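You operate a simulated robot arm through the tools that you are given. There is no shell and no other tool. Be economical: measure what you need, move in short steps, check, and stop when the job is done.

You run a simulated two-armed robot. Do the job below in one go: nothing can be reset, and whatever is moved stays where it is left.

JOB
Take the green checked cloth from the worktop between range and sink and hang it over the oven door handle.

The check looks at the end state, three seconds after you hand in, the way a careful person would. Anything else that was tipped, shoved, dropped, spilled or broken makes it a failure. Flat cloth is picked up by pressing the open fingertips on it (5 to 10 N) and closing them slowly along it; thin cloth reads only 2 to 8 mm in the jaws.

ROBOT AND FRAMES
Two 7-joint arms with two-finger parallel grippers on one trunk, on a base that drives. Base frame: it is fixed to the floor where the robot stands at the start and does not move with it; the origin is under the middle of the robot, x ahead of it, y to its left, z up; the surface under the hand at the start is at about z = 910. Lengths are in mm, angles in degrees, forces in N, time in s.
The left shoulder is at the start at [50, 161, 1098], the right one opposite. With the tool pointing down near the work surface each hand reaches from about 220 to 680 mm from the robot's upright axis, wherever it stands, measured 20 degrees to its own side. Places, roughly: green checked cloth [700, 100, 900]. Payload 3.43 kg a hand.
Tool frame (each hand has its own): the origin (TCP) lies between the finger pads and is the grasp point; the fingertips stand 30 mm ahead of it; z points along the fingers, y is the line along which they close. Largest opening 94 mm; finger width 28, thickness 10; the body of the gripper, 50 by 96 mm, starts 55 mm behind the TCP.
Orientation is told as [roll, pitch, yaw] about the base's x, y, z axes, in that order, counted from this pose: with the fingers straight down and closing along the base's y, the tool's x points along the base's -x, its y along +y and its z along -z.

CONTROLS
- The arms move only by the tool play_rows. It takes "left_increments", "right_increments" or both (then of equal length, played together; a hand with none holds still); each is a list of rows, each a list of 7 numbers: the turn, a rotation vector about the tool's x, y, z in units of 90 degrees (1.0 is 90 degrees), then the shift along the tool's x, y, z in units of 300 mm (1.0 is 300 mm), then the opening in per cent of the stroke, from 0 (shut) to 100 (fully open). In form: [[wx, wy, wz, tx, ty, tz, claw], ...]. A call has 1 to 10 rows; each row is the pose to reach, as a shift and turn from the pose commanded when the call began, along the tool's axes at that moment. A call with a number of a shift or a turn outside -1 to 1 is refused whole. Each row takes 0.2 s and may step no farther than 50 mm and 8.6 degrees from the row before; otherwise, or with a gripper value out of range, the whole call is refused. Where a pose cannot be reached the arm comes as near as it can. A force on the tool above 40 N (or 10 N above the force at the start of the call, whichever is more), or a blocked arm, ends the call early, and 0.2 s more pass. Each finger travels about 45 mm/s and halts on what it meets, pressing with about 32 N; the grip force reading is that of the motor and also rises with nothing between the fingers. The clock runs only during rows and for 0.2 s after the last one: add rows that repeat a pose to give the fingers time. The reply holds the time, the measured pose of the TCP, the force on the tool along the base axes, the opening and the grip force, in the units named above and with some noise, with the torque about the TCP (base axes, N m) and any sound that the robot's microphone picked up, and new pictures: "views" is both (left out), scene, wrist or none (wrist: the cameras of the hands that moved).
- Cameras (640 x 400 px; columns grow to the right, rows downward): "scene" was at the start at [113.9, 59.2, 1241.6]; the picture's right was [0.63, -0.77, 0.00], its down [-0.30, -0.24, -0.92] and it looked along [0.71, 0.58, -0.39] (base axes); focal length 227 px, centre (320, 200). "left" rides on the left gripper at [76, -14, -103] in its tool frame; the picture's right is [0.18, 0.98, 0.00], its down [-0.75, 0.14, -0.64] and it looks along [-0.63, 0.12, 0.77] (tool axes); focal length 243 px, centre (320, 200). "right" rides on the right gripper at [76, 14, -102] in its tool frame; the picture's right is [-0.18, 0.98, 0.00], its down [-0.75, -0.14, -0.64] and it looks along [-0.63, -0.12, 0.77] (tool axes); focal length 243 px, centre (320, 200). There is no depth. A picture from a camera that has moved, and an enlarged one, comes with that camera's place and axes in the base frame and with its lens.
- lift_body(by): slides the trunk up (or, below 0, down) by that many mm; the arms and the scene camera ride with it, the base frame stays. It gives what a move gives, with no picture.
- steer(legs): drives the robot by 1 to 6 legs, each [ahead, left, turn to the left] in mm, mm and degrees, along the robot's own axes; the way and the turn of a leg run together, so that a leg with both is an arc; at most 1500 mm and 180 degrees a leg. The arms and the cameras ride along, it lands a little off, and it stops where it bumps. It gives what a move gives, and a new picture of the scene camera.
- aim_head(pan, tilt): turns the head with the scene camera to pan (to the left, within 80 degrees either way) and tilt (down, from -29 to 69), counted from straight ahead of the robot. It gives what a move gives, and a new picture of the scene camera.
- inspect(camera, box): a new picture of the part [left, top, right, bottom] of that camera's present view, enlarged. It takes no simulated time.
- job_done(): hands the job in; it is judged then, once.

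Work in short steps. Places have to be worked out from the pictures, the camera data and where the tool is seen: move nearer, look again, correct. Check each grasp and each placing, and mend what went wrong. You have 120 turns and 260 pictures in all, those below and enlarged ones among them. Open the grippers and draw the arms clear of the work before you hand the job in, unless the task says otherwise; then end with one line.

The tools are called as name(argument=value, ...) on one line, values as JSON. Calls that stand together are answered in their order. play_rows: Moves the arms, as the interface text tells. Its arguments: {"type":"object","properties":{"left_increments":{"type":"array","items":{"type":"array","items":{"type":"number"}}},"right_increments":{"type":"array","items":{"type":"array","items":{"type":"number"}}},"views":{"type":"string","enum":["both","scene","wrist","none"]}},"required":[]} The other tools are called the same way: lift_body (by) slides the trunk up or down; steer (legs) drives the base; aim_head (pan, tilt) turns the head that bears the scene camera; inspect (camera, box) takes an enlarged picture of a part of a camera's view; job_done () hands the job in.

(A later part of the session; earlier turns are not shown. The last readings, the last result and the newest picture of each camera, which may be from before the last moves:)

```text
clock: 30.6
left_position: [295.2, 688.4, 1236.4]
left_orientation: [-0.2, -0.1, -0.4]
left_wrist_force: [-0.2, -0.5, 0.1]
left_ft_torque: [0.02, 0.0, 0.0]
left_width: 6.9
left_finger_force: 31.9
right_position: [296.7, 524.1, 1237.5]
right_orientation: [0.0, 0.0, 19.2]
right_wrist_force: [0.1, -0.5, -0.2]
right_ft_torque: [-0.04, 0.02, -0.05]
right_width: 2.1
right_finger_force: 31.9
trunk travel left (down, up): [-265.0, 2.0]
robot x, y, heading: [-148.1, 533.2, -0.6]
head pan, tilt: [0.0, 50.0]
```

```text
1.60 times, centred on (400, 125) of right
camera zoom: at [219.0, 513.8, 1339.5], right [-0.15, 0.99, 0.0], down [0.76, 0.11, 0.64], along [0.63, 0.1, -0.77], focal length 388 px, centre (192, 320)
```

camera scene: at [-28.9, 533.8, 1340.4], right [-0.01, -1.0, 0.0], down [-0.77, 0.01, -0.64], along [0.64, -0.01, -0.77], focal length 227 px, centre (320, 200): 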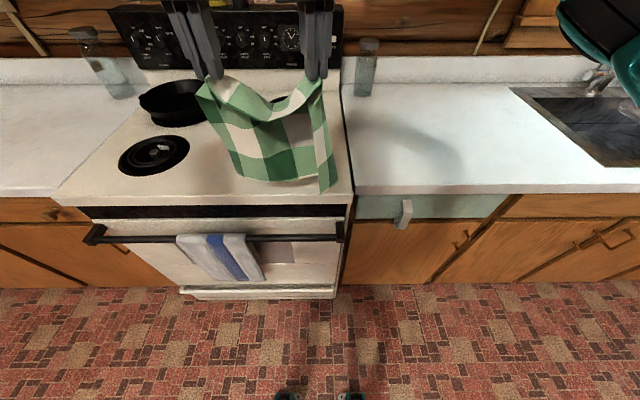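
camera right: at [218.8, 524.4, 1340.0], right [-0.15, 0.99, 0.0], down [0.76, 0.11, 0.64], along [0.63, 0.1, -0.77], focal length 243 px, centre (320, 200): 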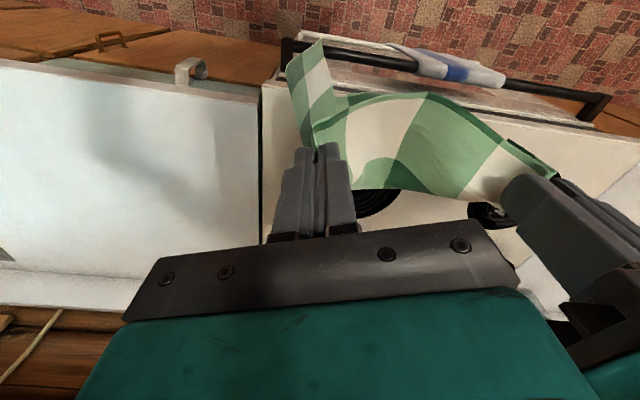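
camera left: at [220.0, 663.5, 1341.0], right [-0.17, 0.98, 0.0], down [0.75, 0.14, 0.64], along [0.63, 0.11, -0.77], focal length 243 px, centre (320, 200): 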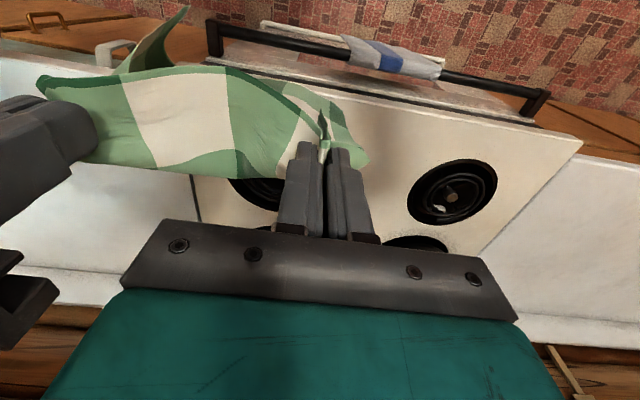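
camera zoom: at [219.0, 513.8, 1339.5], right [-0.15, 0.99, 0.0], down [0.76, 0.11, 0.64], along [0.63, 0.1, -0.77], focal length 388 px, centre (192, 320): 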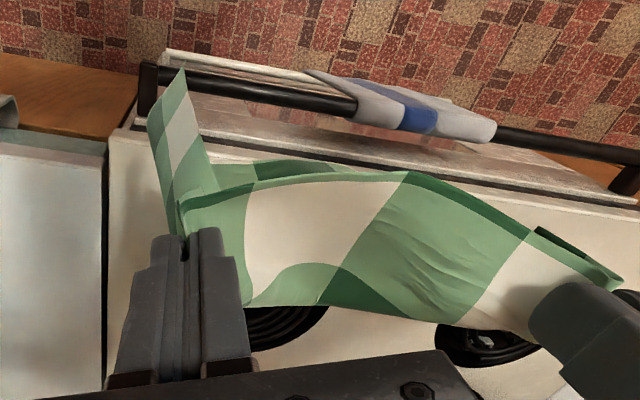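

One check-square of the right edge is folded forward, with its corner at x≈259. Instead of threading the gap directly, I'll lay the lower part of the cloth on the stove's front strip, drag it back over the bar, and let the trailing end drop behind. First I'll drive 85 mm ahead and lower the trunk.

steer(legs=[[85, 0, 0]])

lift_body(by=-100)

inspect(camera="scene", box=[160, 60, 380, 310])

inspect(camera="right", box=[200, 0, 600, 250])

```text
clock: 31.7
left_position: [379.2, 686.3, 1236.7]
left_orientation: [-0.1, -0.1, -0.5]
left_wrist_force: [0.5, -0.9, 0.5]
left_ft_torque: [-0.01, 0.02, 0.0]
left_width: 6.8
left_finger_force: 31.9
right_position: [380.5, 523.2, 1237.3]
right_orientation: [0.0, 0.0, 19.1]
right_wrist_force: [0.1, -0.1, -0.4]
right_ft_torque: [0.01, 0.0, -0.01]
right_width: 1.9
right_finger_force: 32.4
trunk travel left (down, up): [-265.0, 2.0]
robot x, y, heading: [-67.0, 530.4, -0.5]
head pan, tilt: [0.0, 50.0]
camera scene: at [55.2, 532.9, 1340.4], right [-0.01, -1.0, 0.0], down [-0.77, 0.01, -0.64], along [0.64, -0.01, -0.77], focal length 227 px, centre (320, 200)
```

scene: 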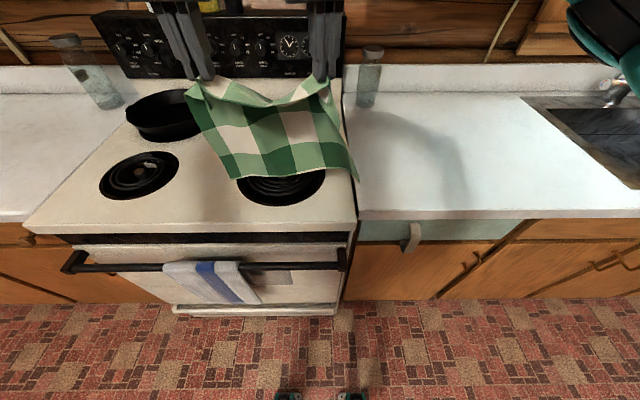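

```text
clock: 33.0
left_position: [378.5, 687.2, 1136.8]
left_orientation: [-0.1, -0.2, -0.5]
left_wrist_force: [1.1, 0.8, -0.3]
left_ft_torque: [-0.01, -0.01, 0.01]
left_width: 6.8
left_finger_force: 31.6
right_position: [379.3, 524.7, 1137.9]
right_orientation: [0.1, 0.0, 19.3]
right_wrist_force: [0.1, -0.1, 0.0]
right_ft_torque: [0.01, -0.05, -0.05]
right_width: 2.0
right_finger_force: 31.3
trunk travel left (down, up): [-165.0, 102.0]
robot x, y, heading: [-60.6, 531.6, -0.9]
head pan, tilt: [0.0, 50.0]
```

```text
1.60 times, centred on (270, 185) of scene
camera zoom: at [54.3, 532.9, 1240.5], right [-0.01, -1.0, 0.0], down [-0.77, 0.01, -0.64], along [0.64, -0.01, -0.77], focal length 364 px, centre (400, 224)
```

zoom: 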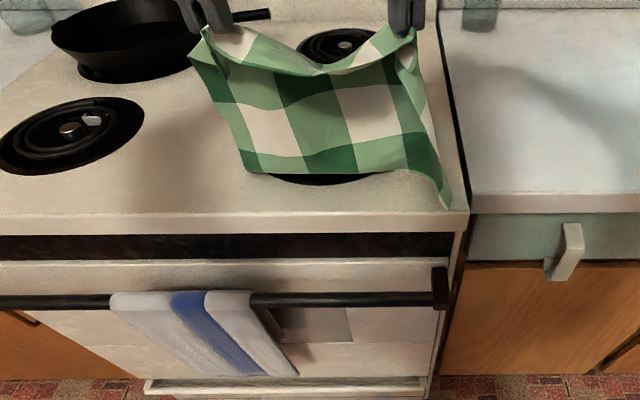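

```text
1.60 times, centred on (400, 125) of right
camera zoom: at [302.1, 513.2, 1239.7], right [-0.15, 0.99, 0.0], down [0.76, 0.11, 0.64], along [0.64, 0.1, -0.77], focal length 388 px, centre (192, 320)
```

zoom: 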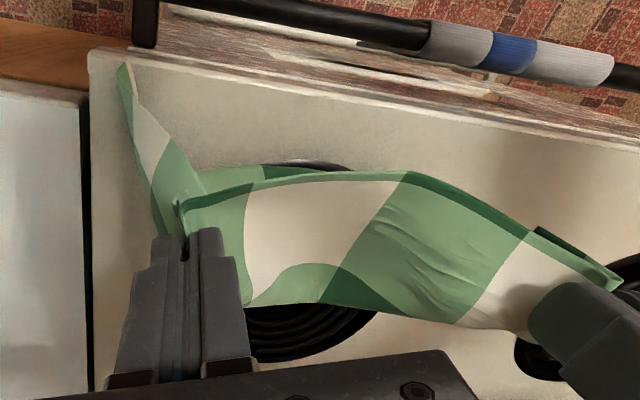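

Driving forward swung the tail outward, and the bottom edge now rests on the stove strip at x≈355–405. I'll lower 40 mm, then drive back 130 mm so the cloth trails over the stove's front edge.

lift_body(by=-40)

steer(legs=[[-130, 0, 0.5]])

inspect(camera="scene", box=[160, 60, 380, 310])

inspect(camera="right", box=[200, 0, 600, 250])

```text
clock: 33.9
left_position: [378.7, 687.4, 1096.8]
left_orientation: [-0.1, -0.3, -0.5]
left_wrist_force: [-0.5, 0.0, -0.5]
left_ft_torque: [0.01, 0.02, 0.04]
left_width: 6.7
left_finger_force: 31.8
right_position: [378.3, 523.7, 1097.4]
right_orientation: [0.0, 0.0, 19.2]
right_wrist_force: [-0.5, -0.2, -1.1]
right_ft_torque: [0.0, -0.04, -0.01]
right_width: 1.9
right_finger_force: 31.9
trunk travel left (down, up): [-125.0, 142.0]
robot x, y, heading: [-61.6, 533.5, -0.6]
head pan, tilt: [0.0, 50.0]
```

```text
clock: 35.1
left_position: [253.2, 691.5, 1097.6]
left_orientation: [-0.1, -0.1, -0.1]
left_wrist_force: [-0.6, 0.1, 0.5]
left_ft_torque: [0.03, -0.03, 0.0]
left_width: 6.6
left_finger_force: 32.3
right_position: [254.1, 527.6, 1097.9]
right_orientation: [0.0, 0.0, 19.5]
right_wrist_force: [-0.1, -0.3, -0.7]
right_ft_torque: [0.02, -0.02, -0.04]
right_width: 2.0
right_finger_force: 31.8
trunk travel left (down, up): [-125.0, 142.0]
robot x, y, heading: [-191.3, 536.7, -0.1]
head pan, tilt: [0.0, 50.0]
camera scene: at [-70.5, 534.6, 1200.6], right [0.0, -1.0, 0.0], down [-0.77, 0.0, -0.64], along [0.64, 0.0, -0.77], focal length 227 px, centre (320, 200)
```

scene: 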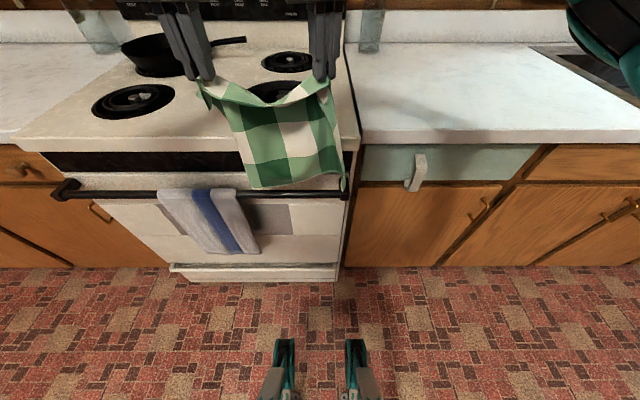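

```text
1.60 times, centred on (270, 185) of scene
camera zoom: at [-70.5, 534.6, 1200.6], right [0.0, -1.0, 0.0], down [-0.77, 0.0, -0.64], along [0.64, 0.0, -0.77], focal length 364 px, centre (400, 224)
```

zoom: 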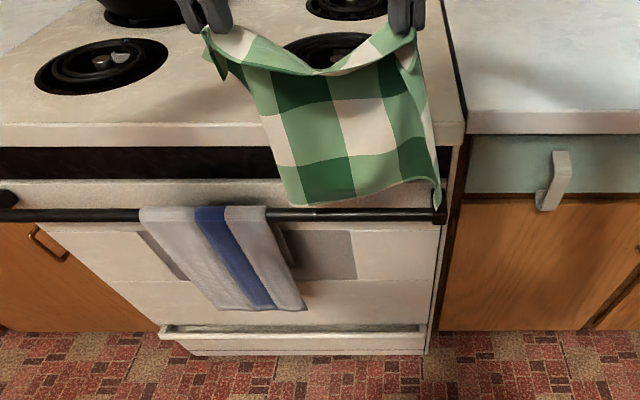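

```text
1.60 times, centred on (400, 125) of right
camera zoom: at [177.5, 516.6, 1199.8], right [-0.16, 0.99, 0.0], down [0.76, 0.12, 0.64], along [0.63, 0.1, -0.77], focal length 388 px, centre (192, 320)
```

zoom: 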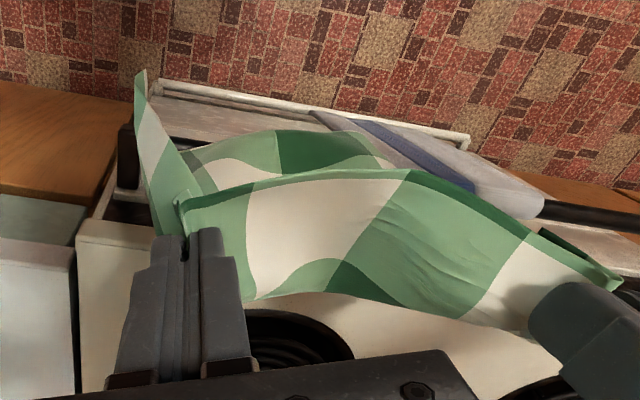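

The cloth slid off and now hangs nearly vertical, with its bottom about 200 wide just above bar height. I'll let it settle and look again before shifting it over the gap.

play_rows(left_increments=[[0, 0, 0, 0, 0, 0, 0], [0, 0, 0, 0, 0, 0, 0], [0, 0, 0, 0, 0, 0, 0], [0, 0, 0, 0, 0, 0, 0], [0, 0, 0, 0, 0, 0, 0]], views="wrist")

inspect(camera="scene", box=[160, 60, 380, 310])

inspect(camera="right", box=[200, 0, 600, 250])

```text
clock: 36.3
left_position: [252.8, 691.6, 1097.3]
left_orientation: [-0.1, -0.2, -0.1]
left_wrist_force: [-0.2, 0.5, -0.3]
left_ft_torque: [0.0, -0.03, 0.0]
left_width: 6.5
left_finger_force: 31.9
right_position: [254.7, 526.8, 1097.3]
right_orientation: [-0.1, 0.1, 19.6]
right_wrist_force: [0.6, 0.2, 0.0]
right_ft_torque: [0.0, -0.02, -0.05]
right_width: 2.1
right_finger_force: 31.6
trunk travel left (down, up): [-125.0, 142.0]
robot x, y, heading: [-193.6, 536.2, -0.4]
head pan, tilt: [0.0, 50.0]
camera left: at [177.2, 678.2, 1200.2], right [-0.18, 0.98, 0.0], down [0.75, 0.14, 0.64], along [0.63, 0.12, -0.77], focal length 243 px, centre (320, 200)
```

left: 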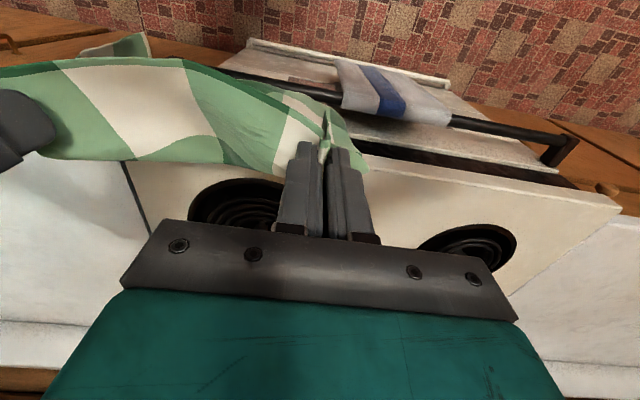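

```text
1.60 times, centred on (270, 185) of scene
camera zoom: at [-69.9, 534.6, 1200.4], right [0.0, -1.0, 0.0], down [-0.77, 0.0, -0.64], along [0.64, 0.0, -0.77], focal length 364 px, centre (400, 224)
```

zoom: 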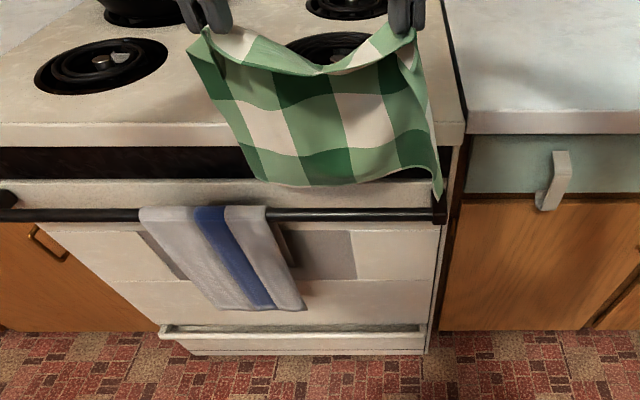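

```text
1.60 times, centred on (400, 125) of right
camera zoom: at [178.1, 516.6, 1199.5], right [-0.16, 0.99, 0.0], down [0.76, 0.12, 0.64], along [0.63, 0.1, -0.77], focal length 388 px, centre (192, 320)
```

zoom: 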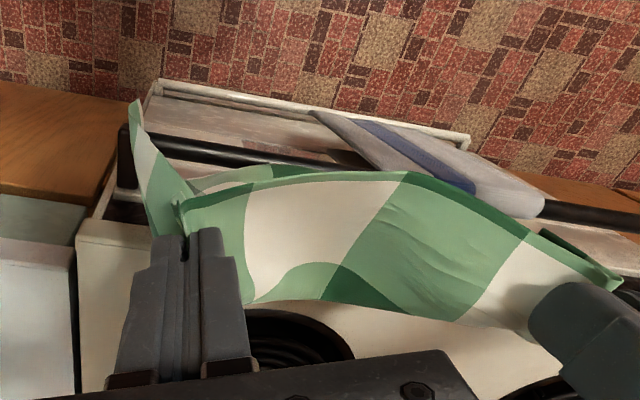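

The right tail still hangs forward (corner x≈241, main bottom x≈303). I'll raise, drive further in, lay more of the cloth on the stove, and drag it back slowly so the tail folds flat under it.

lift_body(by=110)

steer(legs=[[175, 0, 0]])

lift_body(by=-150)

inspect(camera="scene", box=[160, 40, 380, 260])

inspect(camera="right", box=[200, 0, 600, 250])

```text
clock: 37.8
left_position: [253.5, 690.5, 1206.8]
left_orientation: [-0.2, -0.1, -0.2]
left_wrist_force: [-0.4, -1.1, -0.1]
left_ft_torque: [-0.02, 0.04, -0.02]
left_width: 7.0
left_finger_force: 32.5
right_position: [255.3, 528.0, 1207.1]
right_orientation: [0.0, 0.0, 19.7]
right_wrist_force: [0.3, -0.3, -0.4]
right_ft_torque: [-0.01, 0.02, -0.03]
right_width: 2.3
right_finger_force: 32.4
trunk travel left (down, up): [-235.0, 32.0]
robot x, y, heading: [-188.8, 532.9, -0.2]
head pan, tilt: [0.0, 50.0]
```

```text
clock: 39.2
left_position: [426.6, 690.8, 1207.1]
left_orientation: [-0.1, -0.1, -0.1]
left_wrist_force: [-0.1, -0.6, 0.0]
left_ft_torque: [0.0, 0.03, 0.03]
left_width: 6.7
left_finger_force: 31.6
right_position: [428.0, 526.8, 1206.3]
right_orientation: [0.0, -0.1, 19.7]
right_wrist_force: [-0.6, 0.0, -0.3]
right_ft_torque: [0.02, 0.02, -0.05]
right_width: 2.0
right_finger_force: 31.4
trunk travel left (down, up): [-235.0, 32.0]
robot x, y, heading: [-16.4, 538.0, -0.6]
head pan, tilt: [0.0, 50.0]
camera scene: at [103.3, 533.9, 1310.4], right [0.0, -1.0, 0.0], down [-0.77, 0.0, -0.64], along [0.64, 0.0, -0.77], focal length 227 px, centre (320, 200)
```

scene: 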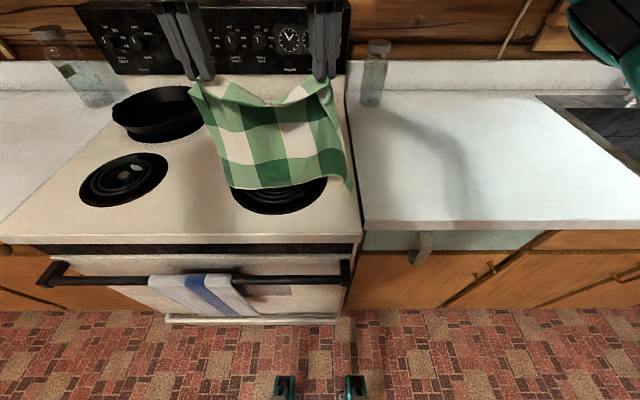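

```text
clock: 41.0
left_position: [425.9, 689.9, 1058.2]
left_orientation: [-0.1, -0.1, -0.2]
left_wrist_force: [-0.3, 0.2, -1.2]
left_ft_torque: [0.04, 0.01, -0.01]
left_width: 6.7
left_finger_force: 32.1
right_position: [427.3, 526.7, 1057.3]
right_orientation: [0.0, 0.0, 19.5]
right_wrist_force: [0.1, 0.6, -0.3]
right_ft_torque: [-0.03, 0.02, -0.05]
right_width: 1.9
right_finger_force: 31.8
trunk travel left (down, up): [-85.0, 182.0]
robot x, y, heading: [-17.7, 534.6, -0.3]
head pan, tilt: [0.0, 50.0]
```

```text
1.82 times, centred on (270, 150) of scene
camera zoom: at [102.4, 533.9, 1160.5], right [0.0, -1.0, 0.0], down [-0.77, 0.0, -0.64], along [0.64, 0.0, -0.77], focal length 413 px, centre (411, 291)
```

zoom: 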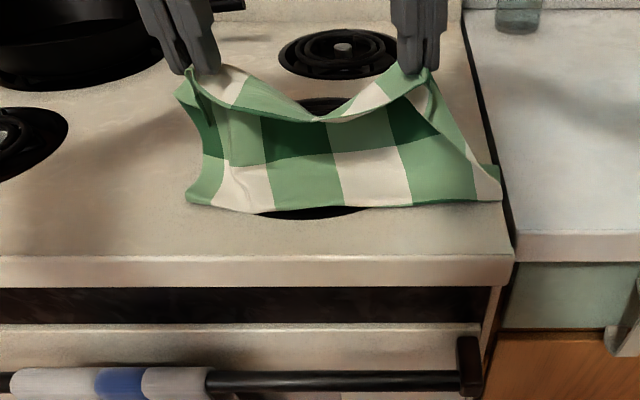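

```text
1.60 times, centred on (400, 125) of right
camera zoom: at [350.3, 515.7, 1159.7], right [-0.16, 0.99, 0.0], down [0.76, 0.12, 0.64], along [0.63, 0.1, -0.77], focal length 388 px, centre (192, 320)
```

zoom: 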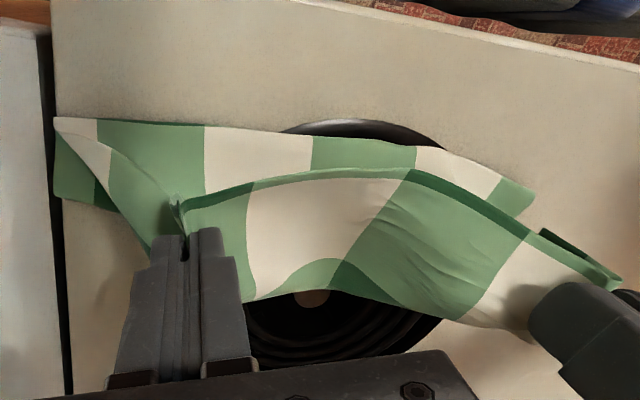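

The lower part now lies flat on the stove with its bottom edge at x≈400 and no forward tail. I'll drag slowly back 150 mm with the arms.

play_rows(left_increments=[[0, 0, 0, 0.05, 0, 0, 0], [0, 0, 0, 0.1, 0, 0, 0], [0, 0, 0, 0.15, 0, 0, 0], [0, 0, 0, 0.2, 0, 0, 0], [0, 0, 0, 0.25, 0, 0, 0], [0, 0, 0, 0.3, 0, 0, 0], [0, 0, 0, 0.35, 0, 0, 0], [0, 0, 0, 0.4, 0, 0, 0], [0, 0, 0, 0.45, 0, 0, 0], [0, 0, 0, 0.5, 0, 0, 0]], right_increments=[[0, 0, 0, 0.0472, 0.0167, 0, 0], [0, 0, 0, 0.0943, 0.0333, 0, 0], [0, 0, 0, 0.1415, 0.05, 0, 0], [0, 0, 0, 0.1886, 0.0667, 0, 0], [0, 0, 0, 0.2358, 0.0833, 0, 0], [0, 0, 0, 0.283, 0.1, 0, 0], [0, 0, 0, 0.33, 0.1167, 0, 0], [0, 0, 0, 0.3772, 0.1333, 0, 0], [0, 0, 0, 0.4244, 0.15, 0, 0], [0, 0, 0, 0.4715, 0.1665, 0, 0]])

```text
clock: 43.2
left_position: [274.3, 691.1, 1058.4]
left_orientation: [-0.1, -0.3, -0.1]
left_wrist_force: [0.1, 0.0, 0.3]
left_ft_torque: [-0.03, 0.03, -0.01]
left_width: 6.8
left_finger_force: 32.0
right_position: [277.5, 526.9, 1057.8]
right_orientation: [0.1, 0.0, 19.6]
right_wrist_force: [0.3, 1.1, -0.5]
right_ft_torque: [-0.01, 0.02, 0.03]
right_width: 1.9
right_finger_force: 32.0
trunk travel left (down, up): [-85.0, 182.0]
robot x, y, heading: [-15.9, 533.9, -0.4]
head pan, tilt: [0.0, 50.0]
camera scene: at [102.3, 533.9, 1160.5], right [0.0, -1.0, 0.0], down [-0.77, 0.0, -0.64], along [0.64, 0.0, -0.77], focal length 227 px, centre (320, 200)
camera right: at [199.0, 513.9, 1160.8], right [-0.16, 0.99, 0.0], down [0.76, 0.12, 0.64], along [0.63, 0.1, -0.77], focal length 243 px, centre (320, 200)
camera left: at [198.3, 678.6, 1161.5], right [-0.18, 0.98, 0.0], down [0.75, 0.14, 0.64], along [0.63, 0.12, -0.77], focal length 243 px, centre (320, 200)
```

scene: 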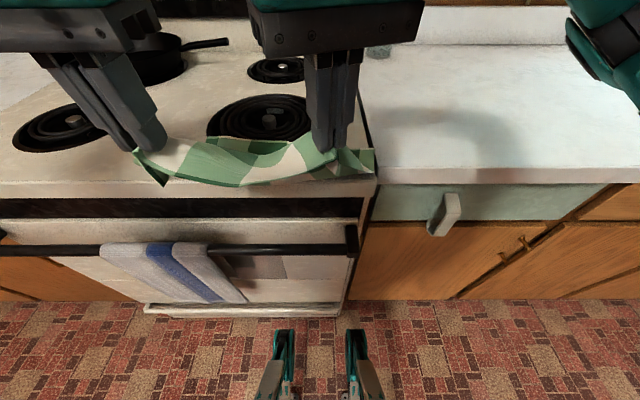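
right: 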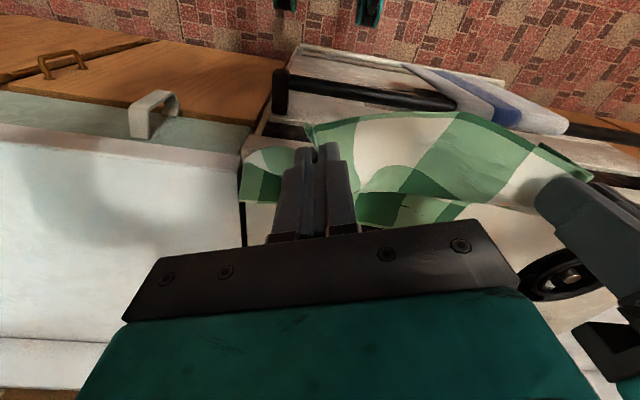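
left: 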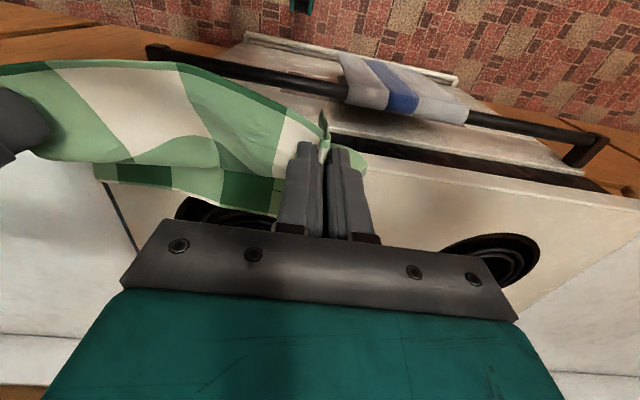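

The cloth now trails back onto the stove (bottom x≈427), tail included. I'll sweep the hands slightly forward of the bar and down toward tip z≈850, straightening the right hand and shifting a bit left to clear the bracket.

play_rows(left_increments=[[0, 0, 0, 0.013, 0.003, 0.059, 0], [0, 0, 0, 0.026, 0.006, 0.118, 0], [0, 0, 0, 0.039, 0.009, 0.178, 0], [0, 0, 0, 0.052, 0.012, 0.237, 0], [0, 0, 0, 0.065, 0.015, 0.297, 0], [0, 0, 0, 0.078, 0.018, 0.356, 0], [0, 0, 0, 0.091, 0.021, 0.415, 0], [0, 0, 0, 0.104, 0.024, 0.474, 0], [0, 0, 0, 0.117, 0.027, 0.534, 0], [0, 0, 0, 0.13, 0.027, 0.593, 0]], right_increments=[[0, 0, 0.022, 0.011, 0.01, 0.059, 0], [0, 0, 0.044, 0.021, 0.02, 0.118, 0], [0, 0, 0.066, 0.032, 0.03, 0.178, 0], [0, 0, 0.088, 0.042, 0.04, 0.237, 0], [0, 0, 0.11, 0.053, 0.05, 0.297, 0], [0, 0, 0.132, 0.063, 0.06, 0.356, 0], [0, 0, 0.154, 0.074, 0.07, 0.415, 0], [0, 0, 0.176, 0.085, 0.081, 0.474, 0], [0, 0, 0.2, 0.095, 0.091, 0.534, 0], [0, 0, 0.217, 0.106, 0.101, 0.593, 0]])

```text
clock: 45.4
left_position: [248.3, 695.4, 880.4]
left_orientation: [-0.2, 0.0, -0.1]
left_wrist_force: [-1.4, 0.4, 0.1]
left_ft_torque: [0.01, -0.01, 0.0]
left_width: 6.5
left_finger_force: 32.0
left hand out of reach, approached as far as the arm can: row 9, 10
right_position: [239.5, 546.7, 879.3]
right_orientation: [0.0, 0.0, 0.0]
right_wrist_force: [0.4, -0.4, 0.1]
right_ft_torque: [-0.01, 0.0, 0.03]
right_width: 2.3
right_finger_force: 31.6
trunk travel left (down, up): [-85.0, 182.0]
robot x, y, heading: [-13.5, 538.4, -0.4]
head pan, tilt: [0.0, 50.0]
camera scene: at [102.7, 534.0, 1160.4], right [0.0, -1.0, 0.0], down [-0.77, 0.0, -0.64], along [0.64, 0.0, -0.77], focal length 227 px, centre (320, 200)
camera right: at [162.4, 561.3, 981.4], right [0.18, 0.98, 0.0], down [0.75, -0.14, 0.64], along [0.63, -0.12, -0.77], focal length 243 px, centre (320, 200)
camera left: at [172.7, 682.0, 983.1], right [-0.18, 0.98, 0.0], down [0.75, 0.14, 0.64], along [0.63, 0.12, -0.77], focal length 243 px, centre (320, 200)
```

scene: 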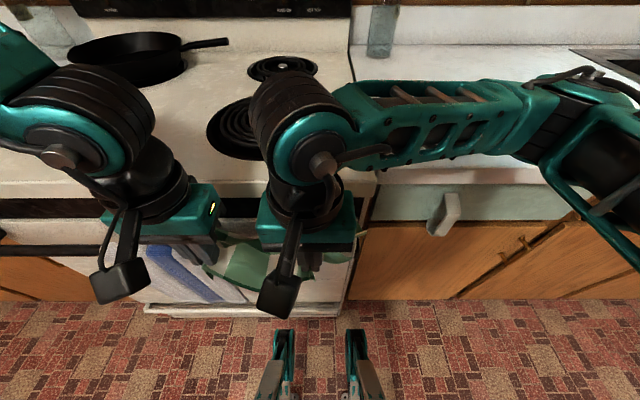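
right: 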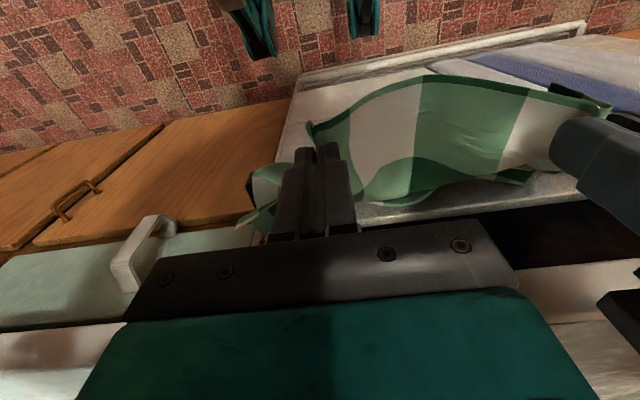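
left: 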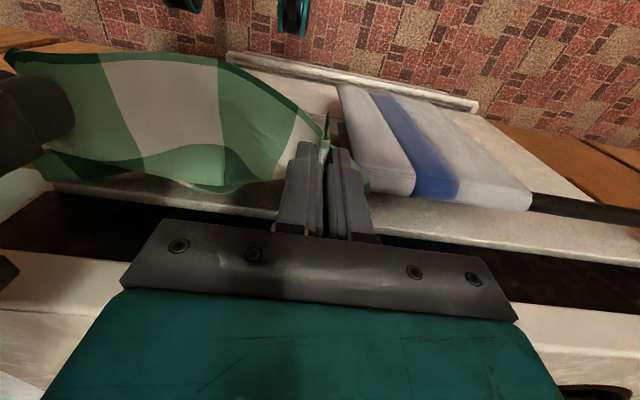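

The trailing end has left the stove top. I'll zoom in to see where it ended up relative to the bar.

inspect(camera="left", box=[0, 20, 380, 250])

inspect(camera="right", box=[230, 50, 610, 250])

inspect(camera="scene", box=[130, 180, 390, 340])

```text
1.68 times, centred on (190, 135) of left
camera zoom: at [172.7, 682.0, 983.1], right [-0.18, 0.98, 0.0], down [0.75, 0.14, 0.64], along [0.63, 0.12, -0.77], focal length 409 px, centre (539, 310)
```

zoom: 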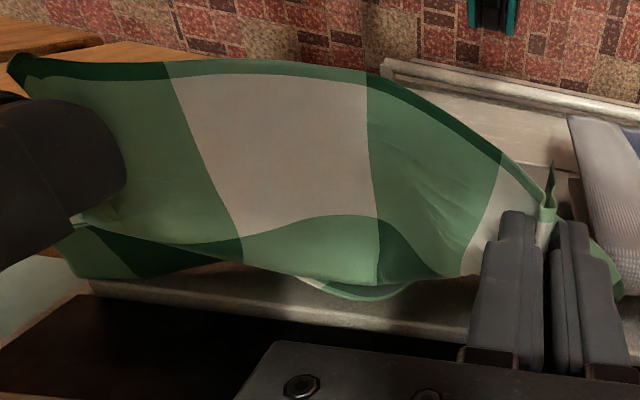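

```text
1.68 times, centred on (420, 150) of right
camera zoom: at [162.4, 561.3, 981.4], right [0.18, 0.98, 0.0], down [0.75, -0.14, 0.64], along [0.63, -0.12, -0.77], focal length 409 px, centre (152, 284)
```

zoom: 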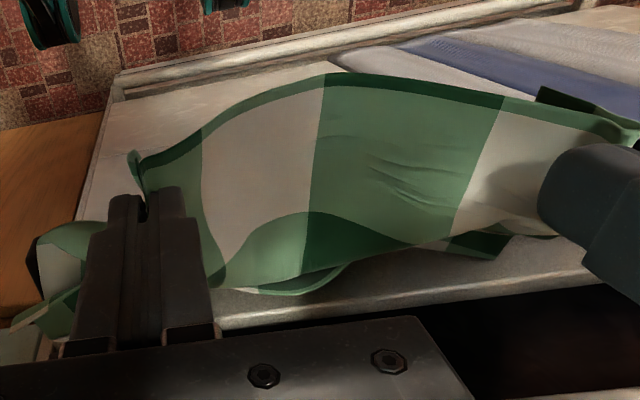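

```text
2.46 times, centred on (260, 260) of scene
camera zoom: at [102.7, 534.0, 1160.4], right [0.0, -1.0, 0.0], down [-0.77, 0.0, -0.64], along [0.64, 0.0, -0.77], focal length 559 px, centre (468, 52)
```

zoom: 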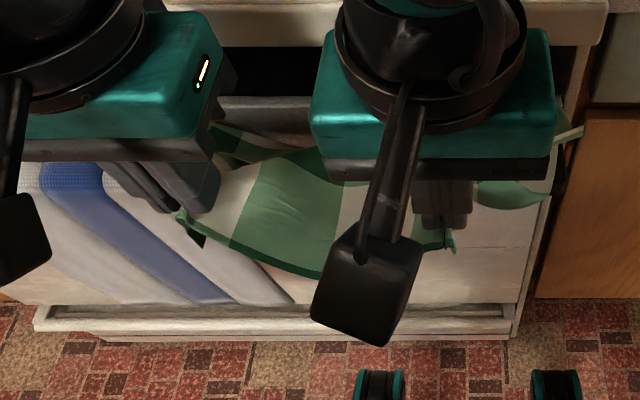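

The cloth passes over the bar, with its trailing part bunched down behind the bar. I'll lower the trunk 75 mm to pull the front flap down, then check.

lift_body(by=-75)

inspect(camera="left", box=[0, 20, 380, 250])

inspect(camera="right", box=[200, 50, 600, 250])

inspect(camera="scene", box=[130, 180, 390, 340])

```text
clock: 46.5
left_position: [248.0, 695.3, 805.2]
left_orientation: [-0.1, 0.0, -0.2]
left_wrist_force: [0.3, 0.8, -0.6]
left_ft_torque: [0.0, 0.01, 0.03]
left_width: 6.5
left_finger_force: 32.0
right_position: [239.0, 544.8, 804.8]
right_orientation: [0.0, -0.1, -0.1]
right_wrist_force: [-1.1, -0.9, -0.7]
right_ft_torque: [0.02, 0.0, 0.01]
right_width: 1.8
right_finger_force: 31.9
trunk travel left (down, up): [-10.0, 257.0]
robot x, y, heading: [-16.4, 527.7, -0.5]
head pan, tilt: [0.0, 50.0]
```

```text
1.68 times, centred on (190, 135) of left
camera zoom: at [172.6, 682.0, 908.3], right [-0.18, 0.98, 0.0], down [0.75, 0.14, 0.64], along [0.63, 0.12, -0.77], focal length 409 px, centre (539, 310)
```

zoom: 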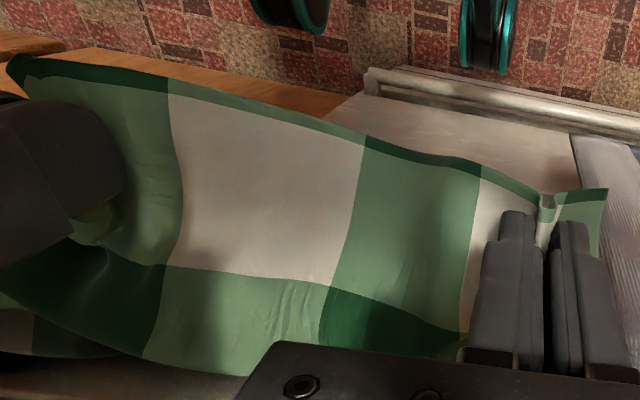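

```text
1.60 times, centred on (400, 150) of right
camera zoom: at [162.3, 561.2, 906.7], right [0.18, 0.98, 0.0], down [0.75, -0.14, 0.64], along [0.63, -0.12, -0.77], focal length 388 px, centre (192, 280)
```

zoom: 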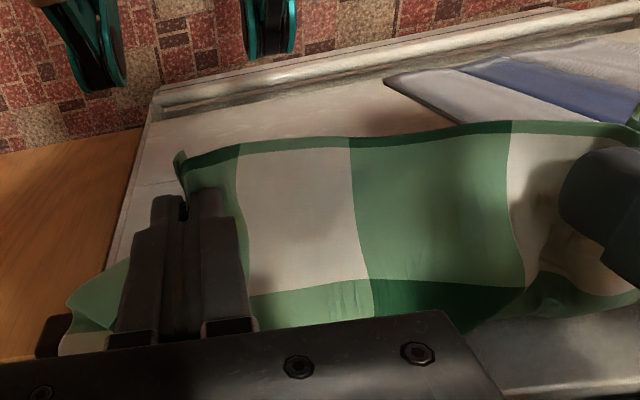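

```text
2.46 times, centred on (260, 260) of scene
camera zoom: at [102.4, 533.9, 1085.5], right [0.0, -1.0, 0.0], down [-0.77, 0.0, -0.64], along [0.64, 0.0, -0.77], focal length 559 px, centre (468, 52)
```

zoom: 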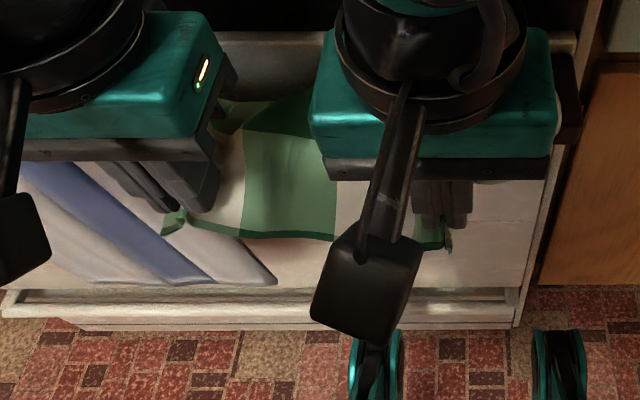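

The cloth drapes nicely over the bar. I'll lower the tips another 60 mm to balance front and back, moving the left hand slightly away from the blue towel.

play_rows(left_increments=[[0, 0, 0, 0, -0.01, 0.04, 0], [0, 0, 0, 0, -0.02, 0.08, 0], [0, 0, 0, 0, -0.03, 0.12, 0], [0, 0, 0, 0, -0.04, 0.16, 0], [0, 0, 0, 0, -0.04, 0.2, 0], [0, 0, 0, 0, -0.04, 0.2, 0]], right_increments=[[0, 0, 0, 0, 0, 0.04, 0], [0, 0, 0, 0, 0, 0.08, 0], [0, 0, 0, 0, 0, 0.12, 0], [0, 0, 0, 0, 0, 0.16, 0], [0, 0, 0, 0, 0, 0.2, 0], [0, 0, 0, 0, 0, 0.2, 0]])

```text
clock: 47.9
left_position: [248.5, 683.3, 746.0]
left_orientation: [-0.1, -0.2, -0.2]
left_wrist_force: [0.7, -0.7, 0.1]
left_ft_torque: [0.01, -0.01, -0.02]
left_width: 6.4
left_finger_force: 32.0
right_position: [240.5, 544.5, 743.1]
right_orientation: [0.0, 0.1, 0.1]
right_wrist_force: [-0.1, -0.7, 0.4]
right_ft_torque: [0.01, 0.03, 0.02]
right_width: 2.0
right_finger_force: 32.0
trunk travel left (down, up): [-10.0, 257.0]
robot x, y, heading: [-17.8, 535.4, -0.1]
head pan, tilt: [0.0, 50.0]
camera scene: at [102.6, 533.9, 1085.4], right [0.0, -1.0, 0.0], down [-0.77, 0.0, -0.64], along [0.64, 0.0, -0.77], focal length 227 px, centre (320, 200)
camera right: at [162.2, 560.1, 845.5], right [0.18, 0.98, 0.0], down [0.75, -0.14, 0.64], along [0.63, -0.12, -0.77], focal length 243 px, centre (320, 200)
camera left: at [172.1, 669.8, 849.5], right [-0.18, 0.98, 0.0], down [0.75, 0.14, 0.64], along [0.63, 0.12, -0.77], focal length 243 px, centre (320, 200)
```

scene: 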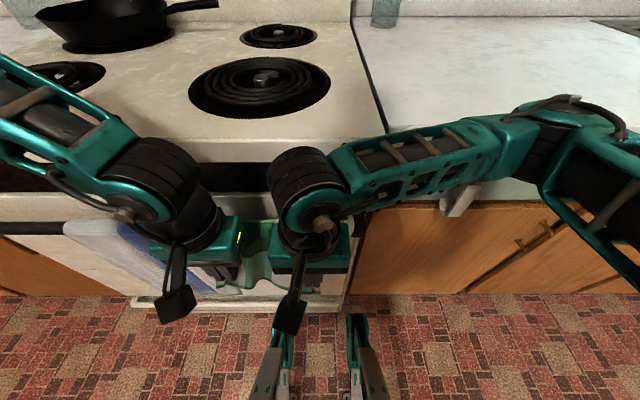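
right: 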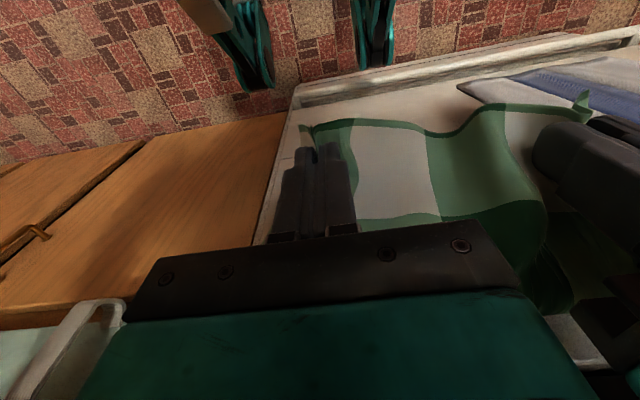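
left: 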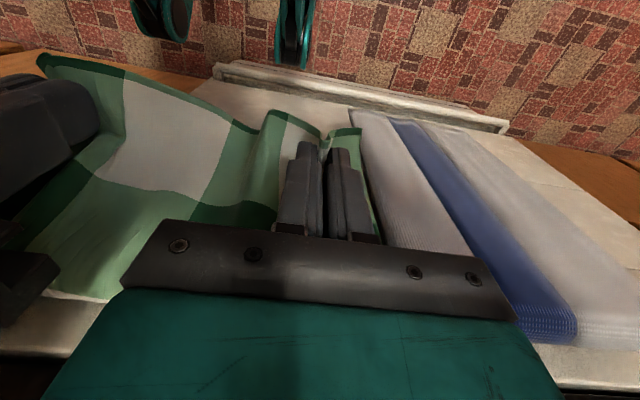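

The front flap hangs in front of the bar. I'll check the fold and the towel up close before releasing.

inspect(camera="scene", box=[40, 190, 380, 320])

inspect(camera="left", box=[0, 40, 460, 320])

```text
1.88 times, centred on (210, 255) of scene
camera zoom: at [102.6, 533.9, 1085.4], right [0.0, -1.0, 0.0], down [-0.77, 0.0, -0.64], along [0.64, 0.0, -0.77], focal length 428 px, centre (527, 96)
```

zoom: 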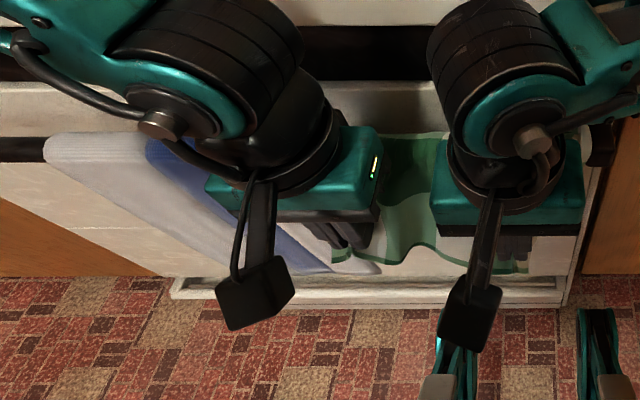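

```text
1.39 times, centred on (230, 180) of left
camera zoom: at [172.1, 669.8, 849.5], right [-0.18, 0.98, 0.0], down [0.75, 0.14, 0.64], along [0.63, 0.12, -0.77], focal length 338 px, centre (445, 228)
```

zoom: 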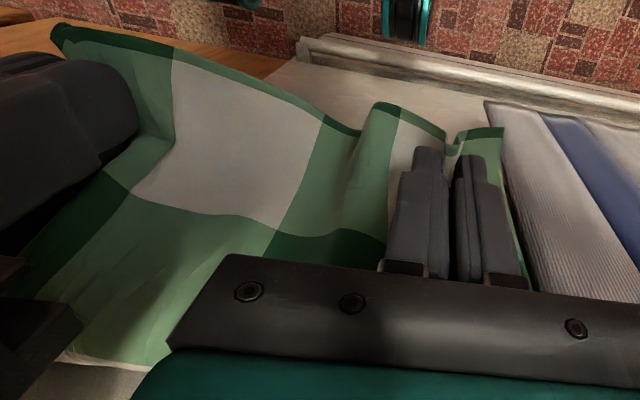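

It drapes well and clears the blue towel. I'll lower 10 mm more for balance, then open both hands only partly so the fingers don't touch the towel.

lift_body(by=-10)

play_rows(left_increments=[[0, 0, 0, 0, 0, 0, 10], [0, 0, 0, 0, 0, 0, 20], [0, 0, 0, 0, 0, 0, 28], [0, 0, 0, 0, 0, 0, 28], [0, 0, 0, 0, 0, 0, 28]], right_increments=[[0, 0, 0, 0, 0, 0, 10], [0, 0, 0, 0, 0, 0, 20], [0, 0, 0, 0, 0, 0, 28], [0, 0, 0, 0, 0, 0, 28], [0, 0, 0, 0, 0, 0, 28]])

```text
clock: 48.5
left_position: [247.9, 682.7, 736.3]
left_orientation: [-0.2, -0.1, -0.2]
left_wrist_force: [0.2, 0.6, -0.5]
left_ft_torque: [-0.02, 0.01, -0.02]
left_width: 6.4
left_finger_force: 32.3
right_position: [239.2, 544.6, 733.6]
right_orientation: [0.0, 0.0, 0.1]
right_wrist_force: [-0.5, -0.2, 0.0]
right_ft_torque: [0.02, 0.0, 0.03]
right_width: 2.0
right_finger_force: 31.7
trunk travel left (down, up): [0.0, 267.0]
robot x, y, heading: [-14.8, 533.6, -0.2]
head pan, tilt: [0.0, 50.0]
```

```text
clock: 49.7
left_position: [248.8, 682.7, 736.3]
left_orientation: [-0.1, 0.0, -0.1]
left_wrist_force: [0.5, -1.0, 0.7]
left_ft_torque: [0.02, 0.01, -0.02]
left_width: 26.2
left_finger_force: 0.0
right_position: [238.4, 544.9, 733.4]
right_orientation: [0.0, -0.1, -0.1]
right_wrist_force: [-0.2, -0.5, 0.3]
right_ft_torque: [0.02, -0.04, -0.03]
right_width: 26.2
right_finger_force: 0.1
trunk travel left (down, up): [0.0, 267.0]
robot x, y, heading: [-17.1, 535.0, -0.4]
head pan, tilt: [0.0, 50.0]
camera scene: at [102.5, 533.9, 1075.4], right [0.0, -1.0, 0.0], down [-0.77, 0.0, -0.64], along [0.64, 0.0, -0.77], focal length 227 px, centre (320, 200)
camera right: at [162.2, 560.1, 835.8], right [0.18, 0.98, 0.0], down [0.75, -0.14, 0.64], along [0.63, -0.12, -0.77], focal length 243 px, centre (320, 200)
camera left: at [172.0, 669.9, 839.6], right [-0.18, 0.98, 0.0], down [0.75, 0.14, 0.64], along [0.63, 0.12, -0.77], focal length 243 px, centre (320, 200)
```

scene: 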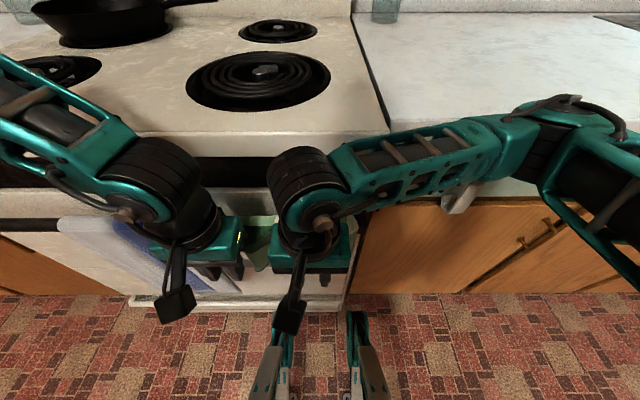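
right: 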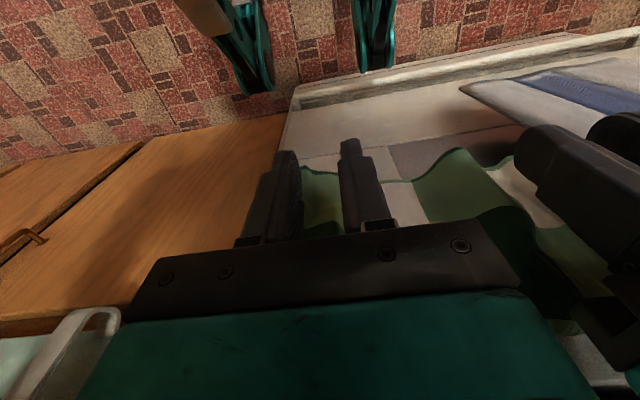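
left: 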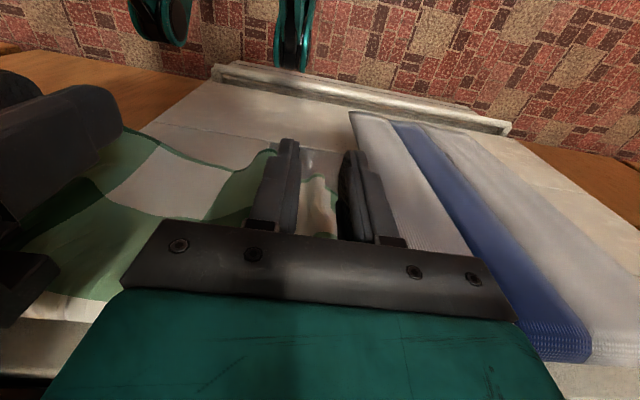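

Both hands have let go. I'll check that the cloth isn't slipping before backing away.

inspect(camera="left", box=[0, 60, 460, 330])

inspect(camera="right", box=[200, 60, 640, 340])

```text
1.39 times, centred on (230, 195) of left
camera zoom: at [172.0, 669.9, 839.6], right [-0.18, 0.98, 0.0], down [0.75, 0.14, 0.64], along [0.63, 0.12, -0.77], focal length 338 px, centre (445, 207)
```

zoom: 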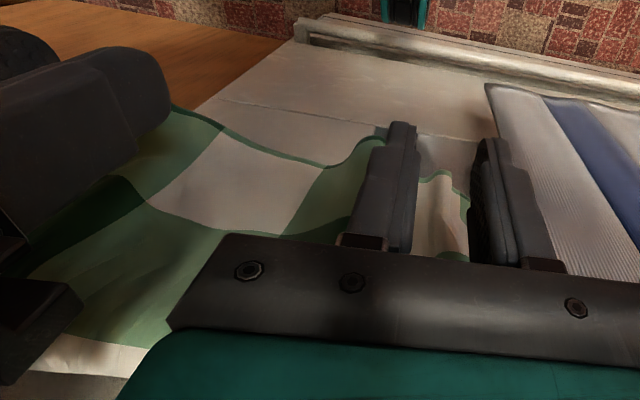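

```text
1.43 times, centred on (420, 200) of right
camera zoom: at [162.2, 560.1, 835.8], right [0.18, 0.98, 0.0], down [0.75, -0.14, 0.64], along [0.63, -0.12, -0.77], focal length 347 px, centre (177, 200)
```

zoom: 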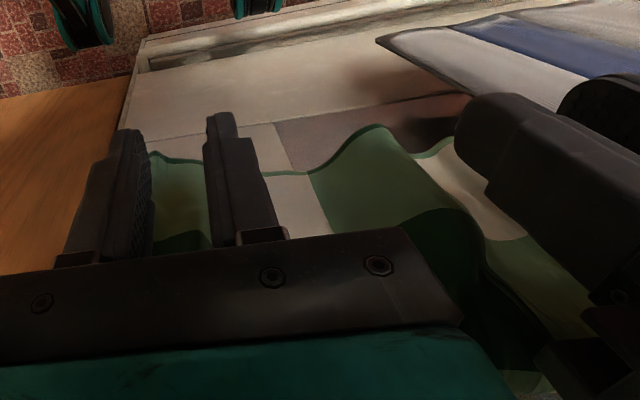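

The front flap hangs freely below the bar, clear of the fingers. I'll back straight away 250 mm and look at the result.

steer(legs=[[-250, 0, 0]])

inspect(camera="scene", box=[130, 80, 400, 260])

```text
clock: 51.5
left_position: [-4.1, 684.0, 736.6]
left_orientation: [-0.1, -0.1, -0.2]
left_wrist_force: [-0.6, 0.3, -0.3]
left_ft_torque: [0.01, -0.02, 0.01]
left_width: 26.2
left_finger_force: 0.0
right_position: [-12.7, 545.6, 733.2]
right_orientation: [0.1, 0.1, 0.1]
right_wrist_force: [0.2, -0.7, 0.1]
right_ft_torque: [-0.02, 0.0, -0.01]
right_width: 26.4
right_finger_force: 0.1
trunk travel left (down, up): [0.0, 267.0]
robot x, y, heading: [-271.0, 536.5, -0.2]
head pan, tilt: [0.0, 50.0]
camera scene: at [-150.0, 534.9, 1075.5], right [0.0, -1.0, 0.0], down [-0.77, 0.0, -0.64], along [0.64, 0.0, -0.77], focal length 227 px, centre (320, 200)
```

scene: 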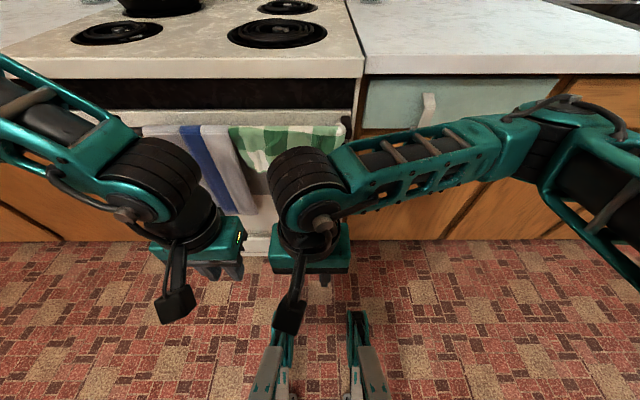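

```text
2.22 times, centred on (265, 170) of scene
camera zoom: at [-150.0, 534.9, 1075.5], right [0.0, -1.0, 0.0], down [-0.77, 0.0, -0.64], along [0.64, 0.0, -0.77], focal length 505 px, centre (442, 267)
```

zoom: 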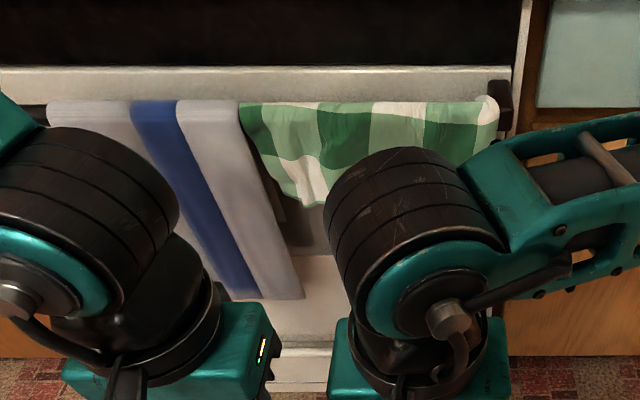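

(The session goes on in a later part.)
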